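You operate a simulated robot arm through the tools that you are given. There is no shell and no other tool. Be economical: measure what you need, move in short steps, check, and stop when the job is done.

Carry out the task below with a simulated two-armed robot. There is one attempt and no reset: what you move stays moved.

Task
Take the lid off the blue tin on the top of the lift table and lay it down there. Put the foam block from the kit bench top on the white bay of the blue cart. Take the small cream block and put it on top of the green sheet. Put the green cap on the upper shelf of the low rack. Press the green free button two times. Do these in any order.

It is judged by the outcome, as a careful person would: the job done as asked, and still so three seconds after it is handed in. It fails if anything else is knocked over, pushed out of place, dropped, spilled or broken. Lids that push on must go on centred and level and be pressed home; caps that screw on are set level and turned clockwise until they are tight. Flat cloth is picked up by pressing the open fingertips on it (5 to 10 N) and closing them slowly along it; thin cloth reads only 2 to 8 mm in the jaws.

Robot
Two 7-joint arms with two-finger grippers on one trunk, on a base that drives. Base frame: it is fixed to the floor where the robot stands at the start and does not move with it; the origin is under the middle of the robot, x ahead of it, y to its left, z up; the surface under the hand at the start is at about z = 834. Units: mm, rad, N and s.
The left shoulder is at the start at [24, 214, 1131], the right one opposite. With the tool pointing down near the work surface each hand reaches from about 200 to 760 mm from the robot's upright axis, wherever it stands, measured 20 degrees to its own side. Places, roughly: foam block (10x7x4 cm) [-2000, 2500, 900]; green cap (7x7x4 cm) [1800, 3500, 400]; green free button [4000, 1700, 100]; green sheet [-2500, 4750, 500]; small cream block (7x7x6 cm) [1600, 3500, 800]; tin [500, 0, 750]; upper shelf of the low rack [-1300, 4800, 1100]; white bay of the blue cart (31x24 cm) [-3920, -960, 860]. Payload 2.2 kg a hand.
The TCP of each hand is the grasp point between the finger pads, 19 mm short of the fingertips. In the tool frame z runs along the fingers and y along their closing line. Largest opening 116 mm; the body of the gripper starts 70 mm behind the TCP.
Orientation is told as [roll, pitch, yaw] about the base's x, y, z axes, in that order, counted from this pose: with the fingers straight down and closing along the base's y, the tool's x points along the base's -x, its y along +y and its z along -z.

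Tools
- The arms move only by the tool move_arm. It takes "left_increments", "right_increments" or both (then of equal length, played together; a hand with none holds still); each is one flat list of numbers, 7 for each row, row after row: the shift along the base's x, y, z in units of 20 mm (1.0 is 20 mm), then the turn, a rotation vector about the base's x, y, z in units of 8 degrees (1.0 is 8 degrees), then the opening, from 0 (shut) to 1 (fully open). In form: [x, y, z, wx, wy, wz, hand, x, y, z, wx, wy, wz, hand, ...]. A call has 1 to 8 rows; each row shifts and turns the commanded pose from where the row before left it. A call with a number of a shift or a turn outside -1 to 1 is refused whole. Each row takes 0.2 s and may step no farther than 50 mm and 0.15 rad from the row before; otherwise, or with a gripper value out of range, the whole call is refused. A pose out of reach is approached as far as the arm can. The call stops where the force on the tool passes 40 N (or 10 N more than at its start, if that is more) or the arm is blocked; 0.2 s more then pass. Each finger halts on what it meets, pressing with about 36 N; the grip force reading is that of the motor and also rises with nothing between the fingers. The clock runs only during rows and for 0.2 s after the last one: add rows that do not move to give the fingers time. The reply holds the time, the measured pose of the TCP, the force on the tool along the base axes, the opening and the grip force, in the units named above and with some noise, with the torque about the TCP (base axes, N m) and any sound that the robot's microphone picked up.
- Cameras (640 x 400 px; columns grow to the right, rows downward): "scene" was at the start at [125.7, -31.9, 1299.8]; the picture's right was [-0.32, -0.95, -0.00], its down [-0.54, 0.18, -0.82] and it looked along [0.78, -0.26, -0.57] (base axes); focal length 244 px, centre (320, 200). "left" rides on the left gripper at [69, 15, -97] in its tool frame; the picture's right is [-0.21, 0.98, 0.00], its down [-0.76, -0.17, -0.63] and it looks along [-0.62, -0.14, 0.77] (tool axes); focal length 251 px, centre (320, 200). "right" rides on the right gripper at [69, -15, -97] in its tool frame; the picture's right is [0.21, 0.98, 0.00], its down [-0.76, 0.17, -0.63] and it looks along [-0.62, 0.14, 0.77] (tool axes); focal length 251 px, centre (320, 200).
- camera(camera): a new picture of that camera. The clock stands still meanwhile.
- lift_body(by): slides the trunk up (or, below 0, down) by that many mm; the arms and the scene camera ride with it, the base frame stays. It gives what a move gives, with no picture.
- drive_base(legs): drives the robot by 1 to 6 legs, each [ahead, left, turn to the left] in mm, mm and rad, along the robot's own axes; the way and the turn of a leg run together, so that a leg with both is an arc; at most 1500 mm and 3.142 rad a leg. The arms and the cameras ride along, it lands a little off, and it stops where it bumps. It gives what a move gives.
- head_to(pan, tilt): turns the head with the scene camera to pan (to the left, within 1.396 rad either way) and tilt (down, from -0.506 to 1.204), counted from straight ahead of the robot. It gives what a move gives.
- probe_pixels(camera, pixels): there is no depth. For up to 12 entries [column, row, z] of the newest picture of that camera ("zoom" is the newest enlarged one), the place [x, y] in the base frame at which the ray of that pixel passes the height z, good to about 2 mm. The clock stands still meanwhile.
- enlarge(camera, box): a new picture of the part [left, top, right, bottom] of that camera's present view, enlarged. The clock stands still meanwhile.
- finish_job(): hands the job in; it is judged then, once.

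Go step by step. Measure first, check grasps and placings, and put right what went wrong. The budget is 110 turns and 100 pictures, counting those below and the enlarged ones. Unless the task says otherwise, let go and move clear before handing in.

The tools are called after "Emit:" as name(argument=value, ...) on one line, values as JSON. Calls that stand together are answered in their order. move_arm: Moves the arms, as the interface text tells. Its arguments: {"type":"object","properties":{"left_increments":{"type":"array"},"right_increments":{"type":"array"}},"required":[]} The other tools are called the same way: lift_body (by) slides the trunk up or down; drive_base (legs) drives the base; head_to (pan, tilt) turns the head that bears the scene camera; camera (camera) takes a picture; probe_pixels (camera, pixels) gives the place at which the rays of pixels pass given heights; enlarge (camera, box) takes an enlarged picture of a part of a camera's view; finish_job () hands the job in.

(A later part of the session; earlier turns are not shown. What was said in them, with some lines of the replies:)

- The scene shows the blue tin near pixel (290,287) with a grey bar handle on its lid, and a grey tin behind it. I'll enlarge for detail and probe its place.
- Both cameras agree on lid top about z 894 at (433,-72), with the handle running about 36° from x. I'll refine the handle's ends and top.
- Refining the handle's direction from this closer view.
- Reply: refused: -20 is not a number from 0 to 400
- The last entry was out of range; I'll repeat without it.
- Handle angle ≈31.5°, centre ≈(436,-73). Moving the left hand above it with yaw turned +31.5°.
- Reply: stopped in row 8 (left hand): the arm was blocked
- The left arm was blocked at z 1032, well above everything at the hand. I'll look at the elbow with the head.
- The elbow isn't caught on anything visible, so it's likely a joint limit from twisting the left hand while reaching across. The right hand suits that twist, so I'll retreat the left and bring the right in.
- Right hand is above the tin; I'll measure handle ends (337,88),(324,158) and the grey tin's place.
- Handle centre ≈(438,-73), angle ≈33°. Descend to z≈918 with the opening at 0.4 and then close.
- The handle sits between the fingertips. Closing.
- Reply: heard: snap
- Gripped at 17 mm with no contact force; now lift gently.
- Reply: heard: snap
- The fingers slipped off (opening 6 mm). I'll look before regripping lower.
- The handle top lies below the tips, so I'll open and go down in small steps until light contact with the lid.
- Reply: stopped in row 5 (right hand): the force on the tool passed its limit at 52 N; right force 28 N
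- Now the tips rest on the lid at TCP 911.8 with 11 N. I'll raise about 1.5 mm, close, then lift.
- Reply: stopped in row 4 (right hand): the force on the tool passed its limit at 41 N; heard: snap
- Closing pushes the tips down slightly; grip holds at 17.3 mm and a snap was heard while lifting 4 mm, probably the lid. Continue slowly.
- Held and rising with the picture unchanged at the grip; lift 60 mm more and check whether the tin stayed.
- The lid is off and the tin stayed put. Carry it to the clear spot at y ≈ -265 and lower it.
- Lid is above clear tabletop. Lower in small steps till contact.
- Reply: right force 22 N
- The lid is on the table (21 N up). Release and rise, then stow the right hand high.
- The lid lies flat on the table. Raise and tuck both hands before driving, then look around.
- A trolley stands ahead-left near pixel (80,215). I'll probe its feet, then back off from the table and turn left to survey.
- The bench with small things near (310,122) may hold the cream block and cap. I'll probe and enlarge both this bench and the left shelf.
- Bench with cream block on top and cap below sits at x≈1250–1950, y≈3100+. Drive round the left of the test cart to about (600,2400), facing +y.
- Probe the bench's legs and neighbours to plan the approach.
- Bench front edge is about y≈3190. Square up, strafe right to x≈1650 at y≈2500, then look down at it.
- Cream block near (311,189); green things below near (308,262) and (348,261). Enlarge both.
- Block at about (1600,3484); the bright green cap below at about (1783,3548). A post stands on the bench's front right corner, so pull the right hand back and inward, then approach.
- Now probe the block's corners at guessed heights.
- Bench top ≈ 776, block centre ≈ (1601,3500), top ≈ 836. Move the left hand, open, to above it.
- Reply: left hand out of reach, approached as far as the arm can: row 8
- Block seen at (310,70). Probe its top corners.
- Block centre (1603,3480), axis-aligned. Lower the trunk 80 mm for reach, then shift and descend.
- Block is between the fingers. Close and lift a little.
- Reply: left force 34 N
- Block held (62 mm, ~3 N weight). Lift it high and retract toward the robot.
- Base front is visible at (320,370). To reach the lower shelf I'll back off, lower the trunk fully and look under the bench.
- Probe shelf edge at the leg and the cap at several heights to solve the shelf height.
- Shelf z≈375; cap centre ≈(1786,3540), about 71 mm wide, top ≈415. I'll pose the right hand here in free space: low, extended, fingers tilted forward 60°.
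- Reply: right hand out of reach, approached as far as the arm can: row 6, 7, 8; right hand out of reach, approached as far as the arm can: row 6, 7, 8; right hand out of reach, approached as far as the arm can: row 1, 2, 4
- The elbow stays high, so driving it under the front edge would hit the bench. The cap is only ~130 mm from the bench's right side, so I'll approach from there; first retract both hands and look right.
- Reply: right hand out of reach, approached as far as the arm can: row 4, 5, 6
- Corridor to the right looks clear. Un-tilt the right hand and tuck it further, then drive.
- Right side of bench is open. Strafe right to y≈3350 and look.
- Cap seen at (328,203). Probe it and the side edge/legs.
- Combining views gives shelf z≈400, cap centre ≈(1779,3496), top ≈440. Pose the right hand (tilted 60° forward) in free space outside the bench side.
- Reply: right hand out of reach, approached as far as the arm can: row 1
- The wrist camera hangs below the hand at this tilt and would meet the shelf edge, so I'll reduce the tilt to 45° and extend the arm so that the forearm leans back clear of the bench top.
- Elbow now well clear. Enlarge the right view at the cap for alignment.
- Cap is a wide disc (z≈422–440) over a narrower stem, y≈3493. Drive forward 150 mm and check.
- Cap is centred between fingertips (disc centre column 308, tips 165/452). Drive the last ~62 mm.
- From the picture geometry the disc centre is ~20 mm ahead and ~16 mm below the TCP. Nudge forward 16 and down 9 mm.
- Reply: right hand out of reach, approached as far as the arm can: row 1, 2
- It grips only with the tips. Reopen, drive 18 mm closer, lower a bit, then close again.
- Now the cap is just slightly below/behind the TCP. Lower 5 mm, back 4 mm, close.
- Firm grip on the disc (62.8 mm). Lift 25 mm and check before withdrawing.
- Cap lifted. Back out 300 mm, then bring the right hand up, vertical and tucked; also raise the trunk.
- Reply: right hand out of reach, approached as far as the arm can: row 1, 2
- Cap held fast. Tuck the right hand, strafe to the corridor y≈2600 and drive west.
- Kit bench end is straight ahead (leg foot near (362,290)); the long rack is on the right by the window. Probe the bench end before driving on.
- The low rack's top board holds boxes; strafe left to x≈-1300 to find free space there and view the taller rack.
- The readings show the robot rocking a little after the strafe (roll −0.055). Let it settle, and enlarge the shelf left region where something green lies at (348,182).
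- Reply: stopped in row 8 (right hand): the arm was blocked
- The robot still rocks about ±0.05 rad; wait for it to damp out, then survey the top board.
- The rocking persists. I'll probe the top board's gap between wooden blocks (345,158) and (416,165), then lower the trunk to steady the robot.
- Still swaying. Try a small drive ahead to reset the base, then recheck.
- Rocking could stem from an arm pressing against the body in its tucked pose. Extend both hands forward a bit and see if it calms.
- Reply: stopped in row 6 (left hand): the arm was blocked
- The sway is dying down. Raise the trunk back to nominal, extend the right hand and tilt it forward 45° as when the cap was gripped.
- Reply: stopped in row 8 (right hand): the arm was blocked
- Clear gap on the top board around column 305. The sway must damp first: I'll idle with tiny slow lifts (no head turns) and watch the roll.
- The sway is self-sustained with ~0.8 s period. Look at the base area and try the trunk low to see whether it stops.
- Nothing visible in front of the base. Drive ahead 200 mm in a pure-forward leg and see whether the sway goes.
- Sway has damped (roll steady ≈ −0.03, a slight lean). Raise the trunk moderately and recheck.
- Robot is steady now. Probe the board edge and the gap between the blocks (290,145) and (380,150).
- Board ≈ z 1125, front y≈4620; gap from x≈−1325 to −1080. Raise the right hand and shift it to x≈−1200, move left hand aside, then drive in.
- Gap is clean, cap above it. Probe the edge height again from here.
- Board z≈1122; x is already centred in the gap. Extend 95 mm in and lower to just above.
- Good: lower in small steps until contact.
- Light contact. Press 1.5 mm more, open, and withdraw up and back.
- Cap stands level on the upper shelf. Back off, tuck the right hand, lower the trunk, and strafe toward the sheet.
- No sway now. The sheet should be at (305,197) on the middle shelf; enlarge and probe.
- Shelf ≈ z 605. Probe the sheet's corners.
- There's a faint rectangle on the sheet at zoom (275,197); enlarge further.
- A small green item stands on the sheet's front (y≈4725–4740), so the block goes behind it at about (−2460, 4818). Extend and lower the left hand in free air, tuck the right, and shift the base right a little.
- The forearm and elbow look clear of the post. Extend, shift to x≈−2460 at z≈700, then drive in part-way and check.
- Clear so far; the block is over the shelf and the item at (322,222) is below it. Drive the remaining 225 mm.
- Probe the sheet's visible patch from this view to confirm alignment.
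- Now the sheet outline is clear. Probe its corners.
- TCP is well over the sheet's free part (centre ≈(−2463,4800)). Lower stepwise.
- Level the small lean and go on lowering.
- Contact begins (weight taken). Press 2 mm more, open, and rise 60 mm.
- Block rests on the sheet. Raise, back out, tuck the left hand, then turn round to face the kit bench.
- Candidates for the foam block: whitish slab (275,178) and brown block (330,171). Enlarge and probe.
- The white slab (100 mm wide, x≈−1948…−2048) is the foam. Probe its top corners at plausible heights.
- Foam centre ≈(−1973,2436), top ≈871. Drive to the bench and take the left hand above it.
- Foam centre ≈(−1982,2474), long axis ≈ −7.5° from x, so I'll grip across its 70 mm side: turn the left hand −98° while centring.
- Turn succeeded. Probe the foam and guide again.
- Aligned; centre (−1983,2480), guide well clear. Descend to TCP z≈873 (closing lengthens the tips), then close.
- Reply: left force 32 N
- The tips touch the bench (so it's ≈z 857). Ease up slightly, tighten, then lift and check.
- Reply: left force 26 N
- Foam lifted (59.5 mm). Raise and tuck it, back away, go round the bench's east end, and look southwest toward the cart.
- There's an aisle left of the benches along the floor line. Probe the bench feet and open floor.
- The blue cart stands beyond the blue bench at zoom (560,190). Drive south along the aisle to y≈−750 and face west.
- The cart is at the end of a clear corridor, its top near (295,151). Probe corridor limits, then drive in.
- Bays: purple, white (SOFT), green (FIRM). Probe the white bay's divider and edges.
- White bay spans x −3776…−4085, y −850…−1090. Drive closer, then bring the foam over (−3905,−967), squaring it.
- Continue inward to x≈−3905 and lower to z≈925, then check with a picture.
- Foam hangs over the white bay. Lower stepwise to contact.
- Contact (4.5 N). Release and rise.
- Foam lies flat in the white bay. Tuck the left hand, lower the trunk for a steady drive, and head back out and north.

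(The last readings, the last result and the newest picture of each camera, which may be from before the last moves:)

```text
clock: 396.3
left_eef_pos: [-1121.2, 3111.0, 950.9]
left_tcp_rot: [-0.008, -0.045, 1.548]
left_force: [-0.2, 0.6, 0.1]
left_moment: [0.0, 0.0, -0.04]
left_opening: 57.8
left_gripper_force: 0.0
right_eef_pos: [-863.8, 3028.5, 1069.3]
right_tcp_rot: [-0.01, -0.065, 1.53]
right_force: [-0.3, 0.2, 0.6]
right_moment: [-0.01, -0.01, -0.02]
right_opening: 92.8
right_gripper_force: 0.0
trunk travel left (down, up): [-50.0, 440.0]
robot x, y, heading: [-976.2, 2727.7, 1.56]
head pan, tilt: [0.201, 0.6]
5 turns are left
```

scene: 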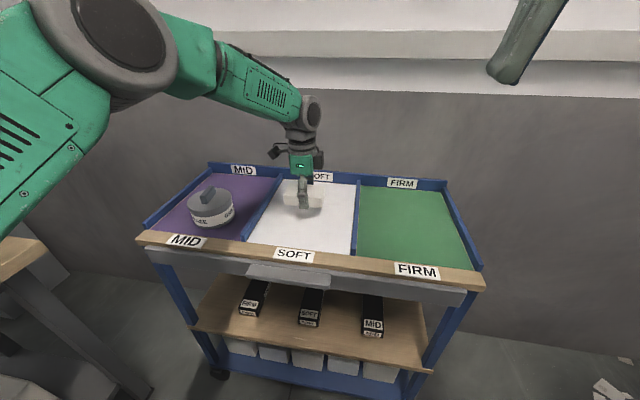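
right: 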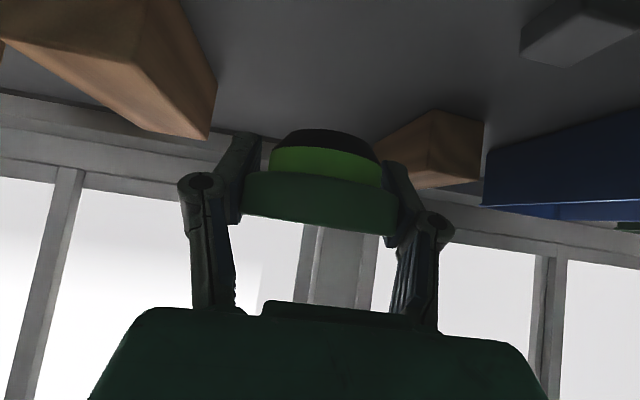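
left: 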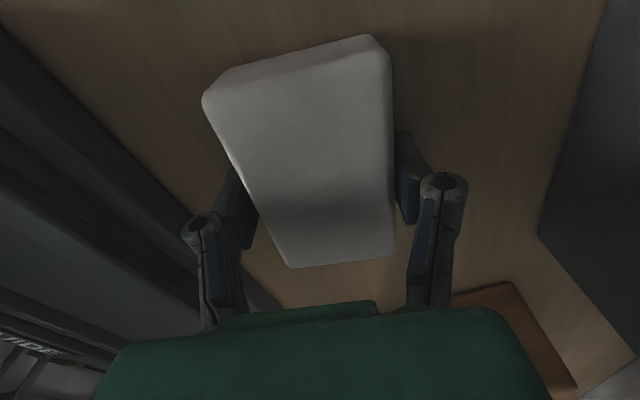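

Five turns remain, so I must be brisk. I'll take the wide southern route (behind, then south of the lift table, then northeast over open floor) toward the button and photograph it.

Emit:
drive_base(legs=[[-1276, 0, 0], [-1276, 0, 0], [-1276, 0, 0], [0, 0, -1.56], [1200, 0, 0], [1200, 0, 0]])

Emit:
drive_base(legs=[[638, 950, 0], [638, 950, 0], [700, 300, 0], [0, 0, 0.8]])

Emit:
head_to(pan=0.0, tilt=0.6)

Emit:
camera(camera="scene")

Emit:
enlarge(camera="scene", box=[200, 100, 440, 280])

```text
clock: 430.0
left_eef_pos: [1758.5, -979.1, 949.5]
left_tcp_rot: [-0.007, -0.047, -0.014]
left_force: [-0.3, 0.2, -0.1]
left_moment: [0.0, 0.0, 0.04]
left_opening: 57.9
left_gripper_force: 0.2
right_eef_pos: [1675.5, -1237.8, 1068.6]
right_tcp_rot: [-0.01, -0.066, -0.035]
right_force: [-0.5, -0.4, 0.6]
right_moment: [-0.01, -0.01, 0.03]
right_opening: 92.9
right_gripper_force: 0.1
trunk travel left (down, up): [-50.0, 440.0]
robot x, y, heading: [1372.7, -1126.7, -0.01]
head pan, tilt: [0.201, 0.6]
```

```text
clock: 447.1
left_eef_pos: [3533.3, 1429.0, 951.2]
left_tcp_rot: [-0.007, -0.051, 0.778]
left_force: [-0.2, 0.2, 0.1]
left_moment: [0.03, 0.0, -0.02]
left_opening: 57.8
left_gripper_force: 0.0
right_eef_pos: [3660.5, 1188.7, 1069.4]
right_tcp_rot: [-0.011, -0.07, 0.761]
right_force: [0.6, -0.9, -0.2]
right_moment: [0.02, -0.02, 0.0]
right_opening: 92.6
right_gripper_force: 0.1
trunk travel left (down, up): [-50.0, 440.0]
robot x, y, heading: [3370.7, 1053.7, 0.783]
head pan, tilt: [0.201, 0.6]
```

```text
clock: 447.8
left_eef_pos: [3532.0, 1428.6, 951.4]
left_tcp_rot: [-0.007, -0.049, 0.782]
left_force: [-0.4, -0.5, -0.5]
left_moment: [0.02, -0.02, 0.02]
left_opening: 57.8
left_gripper_force: 0.1
right_eef_pos: [3658.4, 1186.9, 1069.9]
right_tcp_rot: [-0.011, -0.072, 0.76]
right_force: [0.0, -0.8, 1.1]
right_moment: [0.02, -0.03, -0.02]
right_opening: 92.7
right_gripper_force: 0.1
trunk travel left (down, up): [-50.0, 440.0]
robot x, y, heading: [3370.9, 1051.2, 0.788]
head pan, tilt: [0.0, 0.6]
```

```text
7 pictures are left
```

scene: 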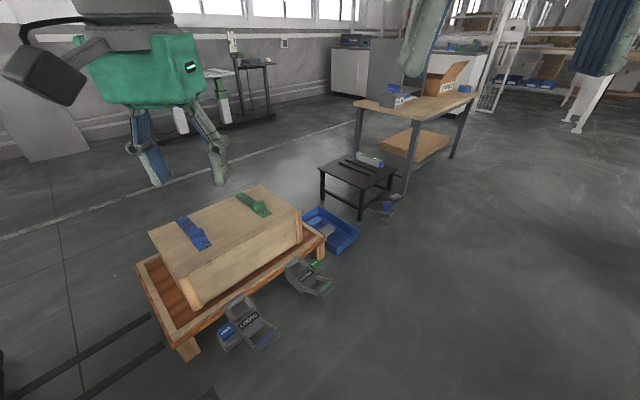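

```text
2.22 times, centred on (320, 190) of scene
4 turns are left
```

zoom: 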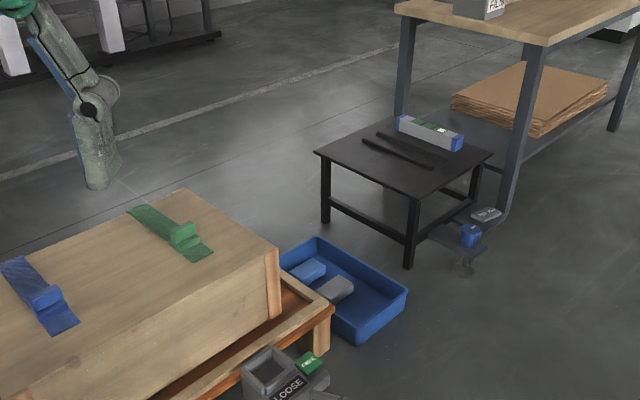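

The green FREE button is on the "LOOSE" pedal at (315,265), about (4037,1755,100). I'll probe it, drive to its south side facing it, lower the trunk, and bring the closed left hand down above it.

Emit:
probe_pixels(camera="scene", pixels=[[315, 265, 100], [315, 265, 120], [315, 265, 80], [300, 275, 50], [230, 345, 50]])

Emit:
drive_base(legs=[[711, -433, 0], [0, 0, 0.783]])

Emit:
lift_body(by=-50)

Emit:
move_arm(left_increments=[0, 0.8, -1, 0, 0, 0, 0, 0, 0.8, -1, 0, 0, 0, 0, 0, 0.8, -1, 0, 0, 0, 0, 0, 0.8, -1, 0, 0, 0, 0, 0, 0.8, -1, 0, 0, 0, 0, 0, 0.8, -1, 0, 0, 0, 0, 0, 0.8, -1, 0, 0, 0, 0, 0, 0.6, -1, 0, 0, 0, 0])

Emit:
move_arm(left_increments=[0, 0, -1, 0, 0, 0, 0, 0, 0, -1, 0, 0, 0, 0, 0, 0, -1, 0, 0, 0, 0, 0, 0, -1, 0, 0, 0, 0, 0, 0, -1, 0, 0, 0, 0, 0, 0, -1, 0, 0, 0, 0, 0, 0, -1, 0, 0, 0, 0, 0, 0, -1, 0, 0, 0, 0])

Emit:
move_arm(left_increments=[0, 0, -1, 0, 0, 0, 0, 0, 0, -1, 0, 0, 0, 0, 0, 0, -1, 0, 0, 0, 0, 0, 0, -1, 0, 0, 0, 0, 0, 0, -1, 0, 0, 0, 0, 0, 0, -1, 0, 0, 0, 0, 0, 0, -1, 0, 0, 0, 0, 0, 0, -1, 0, 0, 0, 0])

Emit:
head_to(pan=0.3, tilt=1.1)

Emit:
camera(camera="left")

Emit:
camera(camera="scene")

```text
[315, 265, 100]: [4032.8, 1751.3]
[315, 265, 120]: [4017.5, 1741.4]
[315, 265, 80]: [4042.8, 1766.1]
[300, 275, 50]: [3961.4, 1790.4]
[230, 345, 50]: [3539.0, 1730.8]
```

```text
clock: 454.3
left_eef_pos: [4037.8, 1631.1, 952.7]
left_tcp_rot: [-0.005, -0.051, 1.551]
left_force: [0.6, 0.8, -0.1]
left_moment: [-0.06, 0.02, -0.01]
left_opening: 58.2
left_gripper_force: 0.0
right_eef_pos: [4297.4, 1546.4, 1069.2]
right_tcp_rot: [-0.012, -0.07, 1.531]
right_force: [0.1, 0.7, 0.4]
right_moment: [0.0, 0.03, -0.02]
right_opening: 92.8
right_gripper_force: 0.0
trunk travel left (down, up): [-50.0, 440.0]
robot x, y, heading: [4181.3, 1249.6, 1.56]
head pan, tilt: [0.0, 0.6]
```

```text
clock: 455.2
left_eef_pos: [4037.7, 1628.7, 902.2]
left_tcp_rot: [-0.007, -0.053, 1.552]
left_force: [0.7, -1.0, 0.4]
left_moment: [0.01, -0.01, 0.01]
left_opening: 57.8
left_gripper_force: 0.0
right_eef_pos: [4296.1, 1543.9, 1021.1]
right_tcp_rot: [-0.011, -0.075, 1.532]
right_force: [-0.1, -0.3, -0.1]
right_moment: [0.0, 0.0, 0.02]
right_opening: 92.9
right_gripper_force: 0.1
trunk travel left (down, up): [0.0, 490.0]
robot x, y, heading: [4182.7, 1248.2, 1.557]
head pan, tilt: [0.0, 0.6]
```

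```text
clock: 457.0
left_eef_pos: [4036.4, 1753.3, 742.2]
left_tcp_rot: [-0.007, -0.052, 1.551]
left_force: [-0.1, 0.0, 0.0]
left_moment: [0.0, 0.03, 0.01]
left_opening: 0.1
left_gripper_force: 28.9
right_eef_pos: [4296.9, 1544.3, 1019.4]
right_tcp_rot: [-0.01, -0.07, 1.531]
right_force: [-1.2, 0.8, 0.1]
right_moment: [-0.01, 0.01, -0.01]
right_opening: 92.7
right_gripper_force: 0.0
trunk travel left (down, up): [0.0, 490.0]
robot x, y, heading: [4180.0, 1250.3, 1.557]
head pan, tilt: [0.0, 0.6]
```

```text
clock: 458.8
left_eef_pos: [4037.0, 1752.1, 580.9]
left_tcp_rot: [-0.006, -0.052, 1.552]
left_force: [0.0, 0.5, -0.6]
left_moment: [0.0, 0.01, 0.01]
left_opening: 0.1
left_gripper_force: 28.9
right_eef_pos: [4297.0, 1544.2, 1021.6]
right_tcp_rot: [-0.01, -0.071, 1.533]
right_force: [0.4, -0.6, -1.1]
right_moment: [-0.02, 0.01, -0.01]
right_opening: 92.6
right_gripper_force: 0.1
trunk travel left (down, up): [0.0, 490.0]
robot x, y, heading: [4177.7, 1250.7, 1.554]
head pan, tilt: [0.0, 0.6]
```

```text
clock: 460.6
left_eef_pos: [4036.4, 1751.9, 422.1]
left_tcp_rot: [-0.004, -0.052, 1.553]
left_force: [0.6, 0.0, 0.7]
left_moment: [0.0, -0.03, -0.01]
left_opening: 0.0
left_gripper_force: 28.0
right_eef_pos: [4296.1, 1544.5, 1019.8]
right_tcp_rot: [-0.01, -0.071, 1.533]
right_force: [0.3, 0.2, -1.1]
right_moment: [-0.01, -0.02, 0.0]
right_opening: 92.8
right_gripper_force: 0.0
trunk travel left (down, up): [0.0, 490.0]
robot x, y, heading: [4178.9, 1248.1, 1.553]
head pan, tilt: [0.0, 0.6]
```

```text
clock: 461.6
left_eef_pos: [4037.1, 1752.6, 422.8]
left_tcp_rot: [-0.004, -0.052, 1.553]
left_force: [-0.7, -0.4, 0.2]
left_moment: [-0.03, 0.03, 0.01]
left_opening: 0.2
left_gripper_force: 28.9
right_eef_pos: [4295.5, 1545.2, 1021.1]
right_tcp_rot: [-0.01, -0.073, 1.533]
right_force: [0.4, -0.2, -0.3]
right_moment: [0.01, 0.01, -0.01]
right_opening: 92.9
right_gripper_force: 0.1
trunk travel left (down, up): [0.0, 490.0]
robot x, y, heading: [4178.0, 1251.7, 1.557]
head pan, tilt: [0.3, 1.1]
```

```text
5 pictures are left
```

left: 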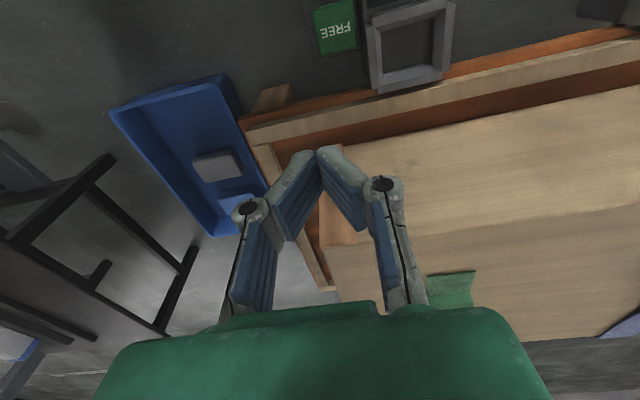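

```text
4 pictures are left
3 turns are left
```

scene: 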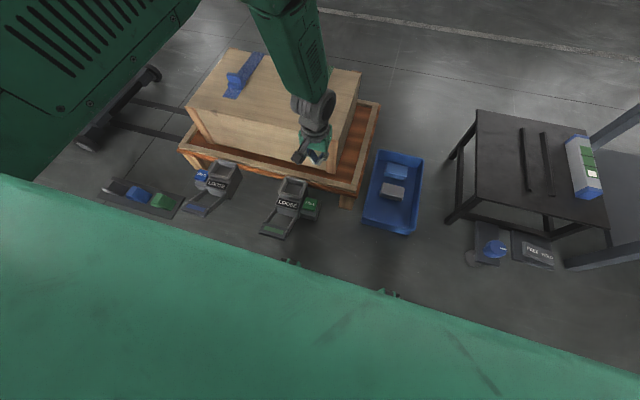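

From the two views the FREE button's top is at about (4010,1736), z≈125. I'll centre above it, descend, press once until the force stop, lift 80 mm, press a second time, and lift clear.

Emit:
move_arm(left_increments=[-0.35, -0.2, -1, 0, 0, 0, 0, -0.35, -0.2, -1, 0, 0, 0, 0, -0.35, -0.2, -1, 0, 0, 0, 0, -0.3, -0.23, -1, 0, 0, 0, 0, 0, 0, -1, 0, 0, 0, 0, 0, 0, -1, 0, 0, 0, 0, 0, 0, -1, 0, 0, 0, 0, 0, 0, -1, 0, 0, 0, 0])

Emit:
move_arm(left_increments=[0, 0, -1, 0, 0, 0, 0, 0, 0, -1, 0, 0, 0, 0, 0, 0, -1, 0, 0, 0, 0, 0, 0, -0.9, 0, 0, 0, 0])

Emit:
move_arm(left_increments=[0, 0, -0.35, 0, 0, 0, 0, 0, 0, -0.35, 0, 0, 0, 0, 0, 0, -0.35, 0, 0, 0, 0, 0, 0, -0.35, 0, 0, 0, 0, 0, 0, -0.35, 0, 0, 0, 0, 0, 0, -0.35, 0, 0, 0, 0, 0, 0, -0.35, 0, 0, 0, 0, 0, 0, -0.35, 0, 0, 0, 0])

Emit:
move_arm(left_increments=[0, 0, 1, 0, 0, 0, 0, 0, 0, 1, 0, 0, 0, 0, 0, 0, 1, 0, 0, 0, 0, 0, 0, 1, 0, 0, 0, 0])

Emit:
move_arm(left_increments=[0, 0, -1, 0, 0, 0, 0, 0, 0, -1, 0, 0, 0, 0, 0, 0, -1, 0, 0, 0, 0, 0, 0, -0.35, 0, 0, 0, 0, 0, 0, -0.35, 0, 0, 0, 0, 0, 0, -0.35, 0, 0, 0, 0, 0, 0, -0.35, 0, 0, 0, 0, 0, 0, -0.35, 0, 0, 0, 0])

Emit:
move_arm(left_increments=[0, 0, 1, 0, 0, 0, 0, 0, 0, 1, 0, 0, 0, 0, 0, 0, 1, 0, 0, 0, 0, 0, 0, 1, 0, 0, 0, 0])

Emit:
camera(camera="left")

```text
clock: 463.4
left_eef_pos: [4010.8, 1735.3, 262.8]
left_tcp_rot: [-0.007, -0.054, 1.552]
left_force: [-0.4, 0.0, 0.1]
left_moment: [0.05, 0.01, 0.03]
left_opening: 0.0
left_gripper_force: 28.2
right_eef_pos: [4296.2, 1545.3, 1020.6]
right_tcp_rot: [-0.011, -0.071, 1.532]
right_force: [0.7, -0.3, 0.3]
right_moment: [-0.02, 0.04, -0.02]
right_opening: 93.0
right_gripper_force: 0.1
trunk travel left (down, up): [0.0, 490.0]
robot x, y, heading: [4182.9, 1248.7, 1.556]
head pan, tilt: [0.3, 1.1]
```

```text
clock: 464.4
left_eef_pos: [4010.2, 1734.9, 184.4]
left_tcp_rot: [-0.006, -0.052, 1.553]
left_force: [0.7, 0.5, 0.7]
left_moment: [0.02, 0.01, 0.01]
left_opening: 0.0
left_gripper_force: 28.2
right_eef_pos: [4295.3, 1543.9, 1021.6]
right_tcp_rot: [-0.01, -0.073, 1.532]
right_force: [0.2, -1.1, 0.3]
right_moment: [0.05, 0.05, -0.03]
right_opening: 92.6
right_gripper_force: 0.0
trunk travel left (down, up): [0.0, 490.0]
robot x, y, heading: [4178.4, 1252.8, 1.553]
head pan, tilt: [0.3, 1.1]
```

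```text
clock: 465.5
left_eef_pos: [4009.8, 1736.1, 157.8]
left_tcp_rot: [-0.005, -0.05, 1.554]
left_force: [-0.4, -6.9, 21.2]
left_moment: [-0.37, 0.03, -0.04]
left_opening: 6.0
left_gripper_force: 28.0
right_eef_pos: [4297.1, 1540.8, 1021.8]
right_tcp_rot: [-0.009, -0.075, 1.532]
right_force: [-0.3, -0.2, 1.0]
right_moment: [-0.03, 0.0, 0.02]
right_opening: 92.9
right_gripper_force: 0.1
trunk travel left (down, up): [0.0, 490.0]
robot x, y, heading: [4182.5, 1249.5, 1.559]
head pan, tilt: [0.3, 1.1]
heard: click
stopped in row 5 (left hand): the force on the tool passed its limit at 49 N (the readings are from after the stop); the commanded pose is now the measured one
```

```text
clock: 466.5
left_eef_pos: [4009.2, 1735.3, 235.9]
left_tcp_rot: [-0.005, -0.052, 1.552]
left_force: [0.1, -0.1, 0.5]
left_moment: [0.0, 0.0, -0.02]
left_opening: 0.2
left_gripper_force: 28.4
right_eef_pos: [4295.8, 1541.6, 1021.2]
right_tcp_rot: [-0.009, -0.074, 1.532]
right_force: [0.3, -0.2, 0.1]
right_moment: [-0.02, -0.01, 0.01]
right_opening: 92.4
right_gripper_force: 0.2
trunk travel left (down, up): [0.0, 490.0]
robot x, y, heading: [4183.1, 1252.6, 1.561]
head pan, tilt: [0.3, 1.1]
```

```text
clock: 467.9
left_eef_pos: [4010.1, 1735.9, 155.2]
left_tcp_rot: [-0.004, -0.051, 1.554]
left_force: [-1.6, -7.5, 22.9]
left_moment: [-0.35, 0.06, -0.04]
left_opening: 5.9
left_gripper_force: 28.2
right_eef_pos: [4297.9, 1539.7, 1023.2]
right_tcp_rot: [-0.008, -0.078, 1.534]
right_force: [0.2, 1.0, -1.5]
right_moment: [-0.04, -0.03, 0.01]
right_opening: 92.8
right_gripper_force: 0.0
trunk travel left (down, up): [0.0, 490.0]
robot x, y, heading: [4182.9, 1250.8, 1.557]
head pan, tilt: [0.3, 1.1]
heard: click
stopped in row 7 (left hand): the force on the tool passed its limit at 49 N (the readings are from after the stop); the commanded pose is now the measured one
```

```text
clock: 468.9
left_eef_pos: [4009.6, 1735.1, 235.0]
left_tcp_rot: [-0.006, -0.053, 1.553]
left_force: [0.4, -0.3, 1.1]
left_moment: [0.01, -0.04, -0.03]
left_opening: 0.0
left_gripper_force: 28.4
right_eef_pos: [4297.2, 1540.6, 1023.4]
right_tcp_rot: [-0.01, -0.075, 1.531]
right_force: [-0.2, -0.7, 0.8]
right_moment: [-0.02, -0.01, -0.01]
right_opening: 92.9
right_gripper_force: 0.1
trunk travel left (down, up): [0.0, 490.0]
robot x, y, heading: [4179.7, 1252.5, 1.559]
head pan, tilt: [0.3, 1.1]
```

```text
3 pictures are left
2 turns are left
```

left: 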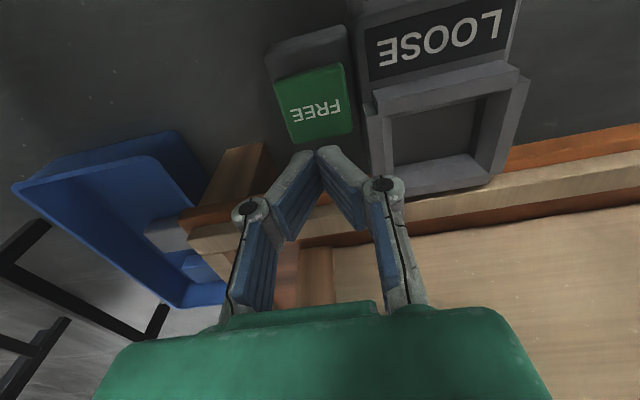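

Two clean presses were heard, one click each, on the green FREE button, and the hand is clear above it. All five parts are done, so I'm handing in.

Emit:
finish_job()

```text
The job is handed in.
```

I did all five parts and handed the job in; the result of the judging isn't known yet.

- **Tin lid:** it lies flat on the lift table, beside the tin.
- **Green cap:** it stands level on the upper shelf of the low rack.
- **Cream block:** it rests on the green sheet, behind the small green item that was already there.
- **Foam block:** it lies flat in the white bay of the blue cart.
- **Green free button:** I pressed it twice, and one click was heard for each press.

For a while near the rack the robot rocked from side to side. I didn't find the cause, and it settled before I set the cap down.
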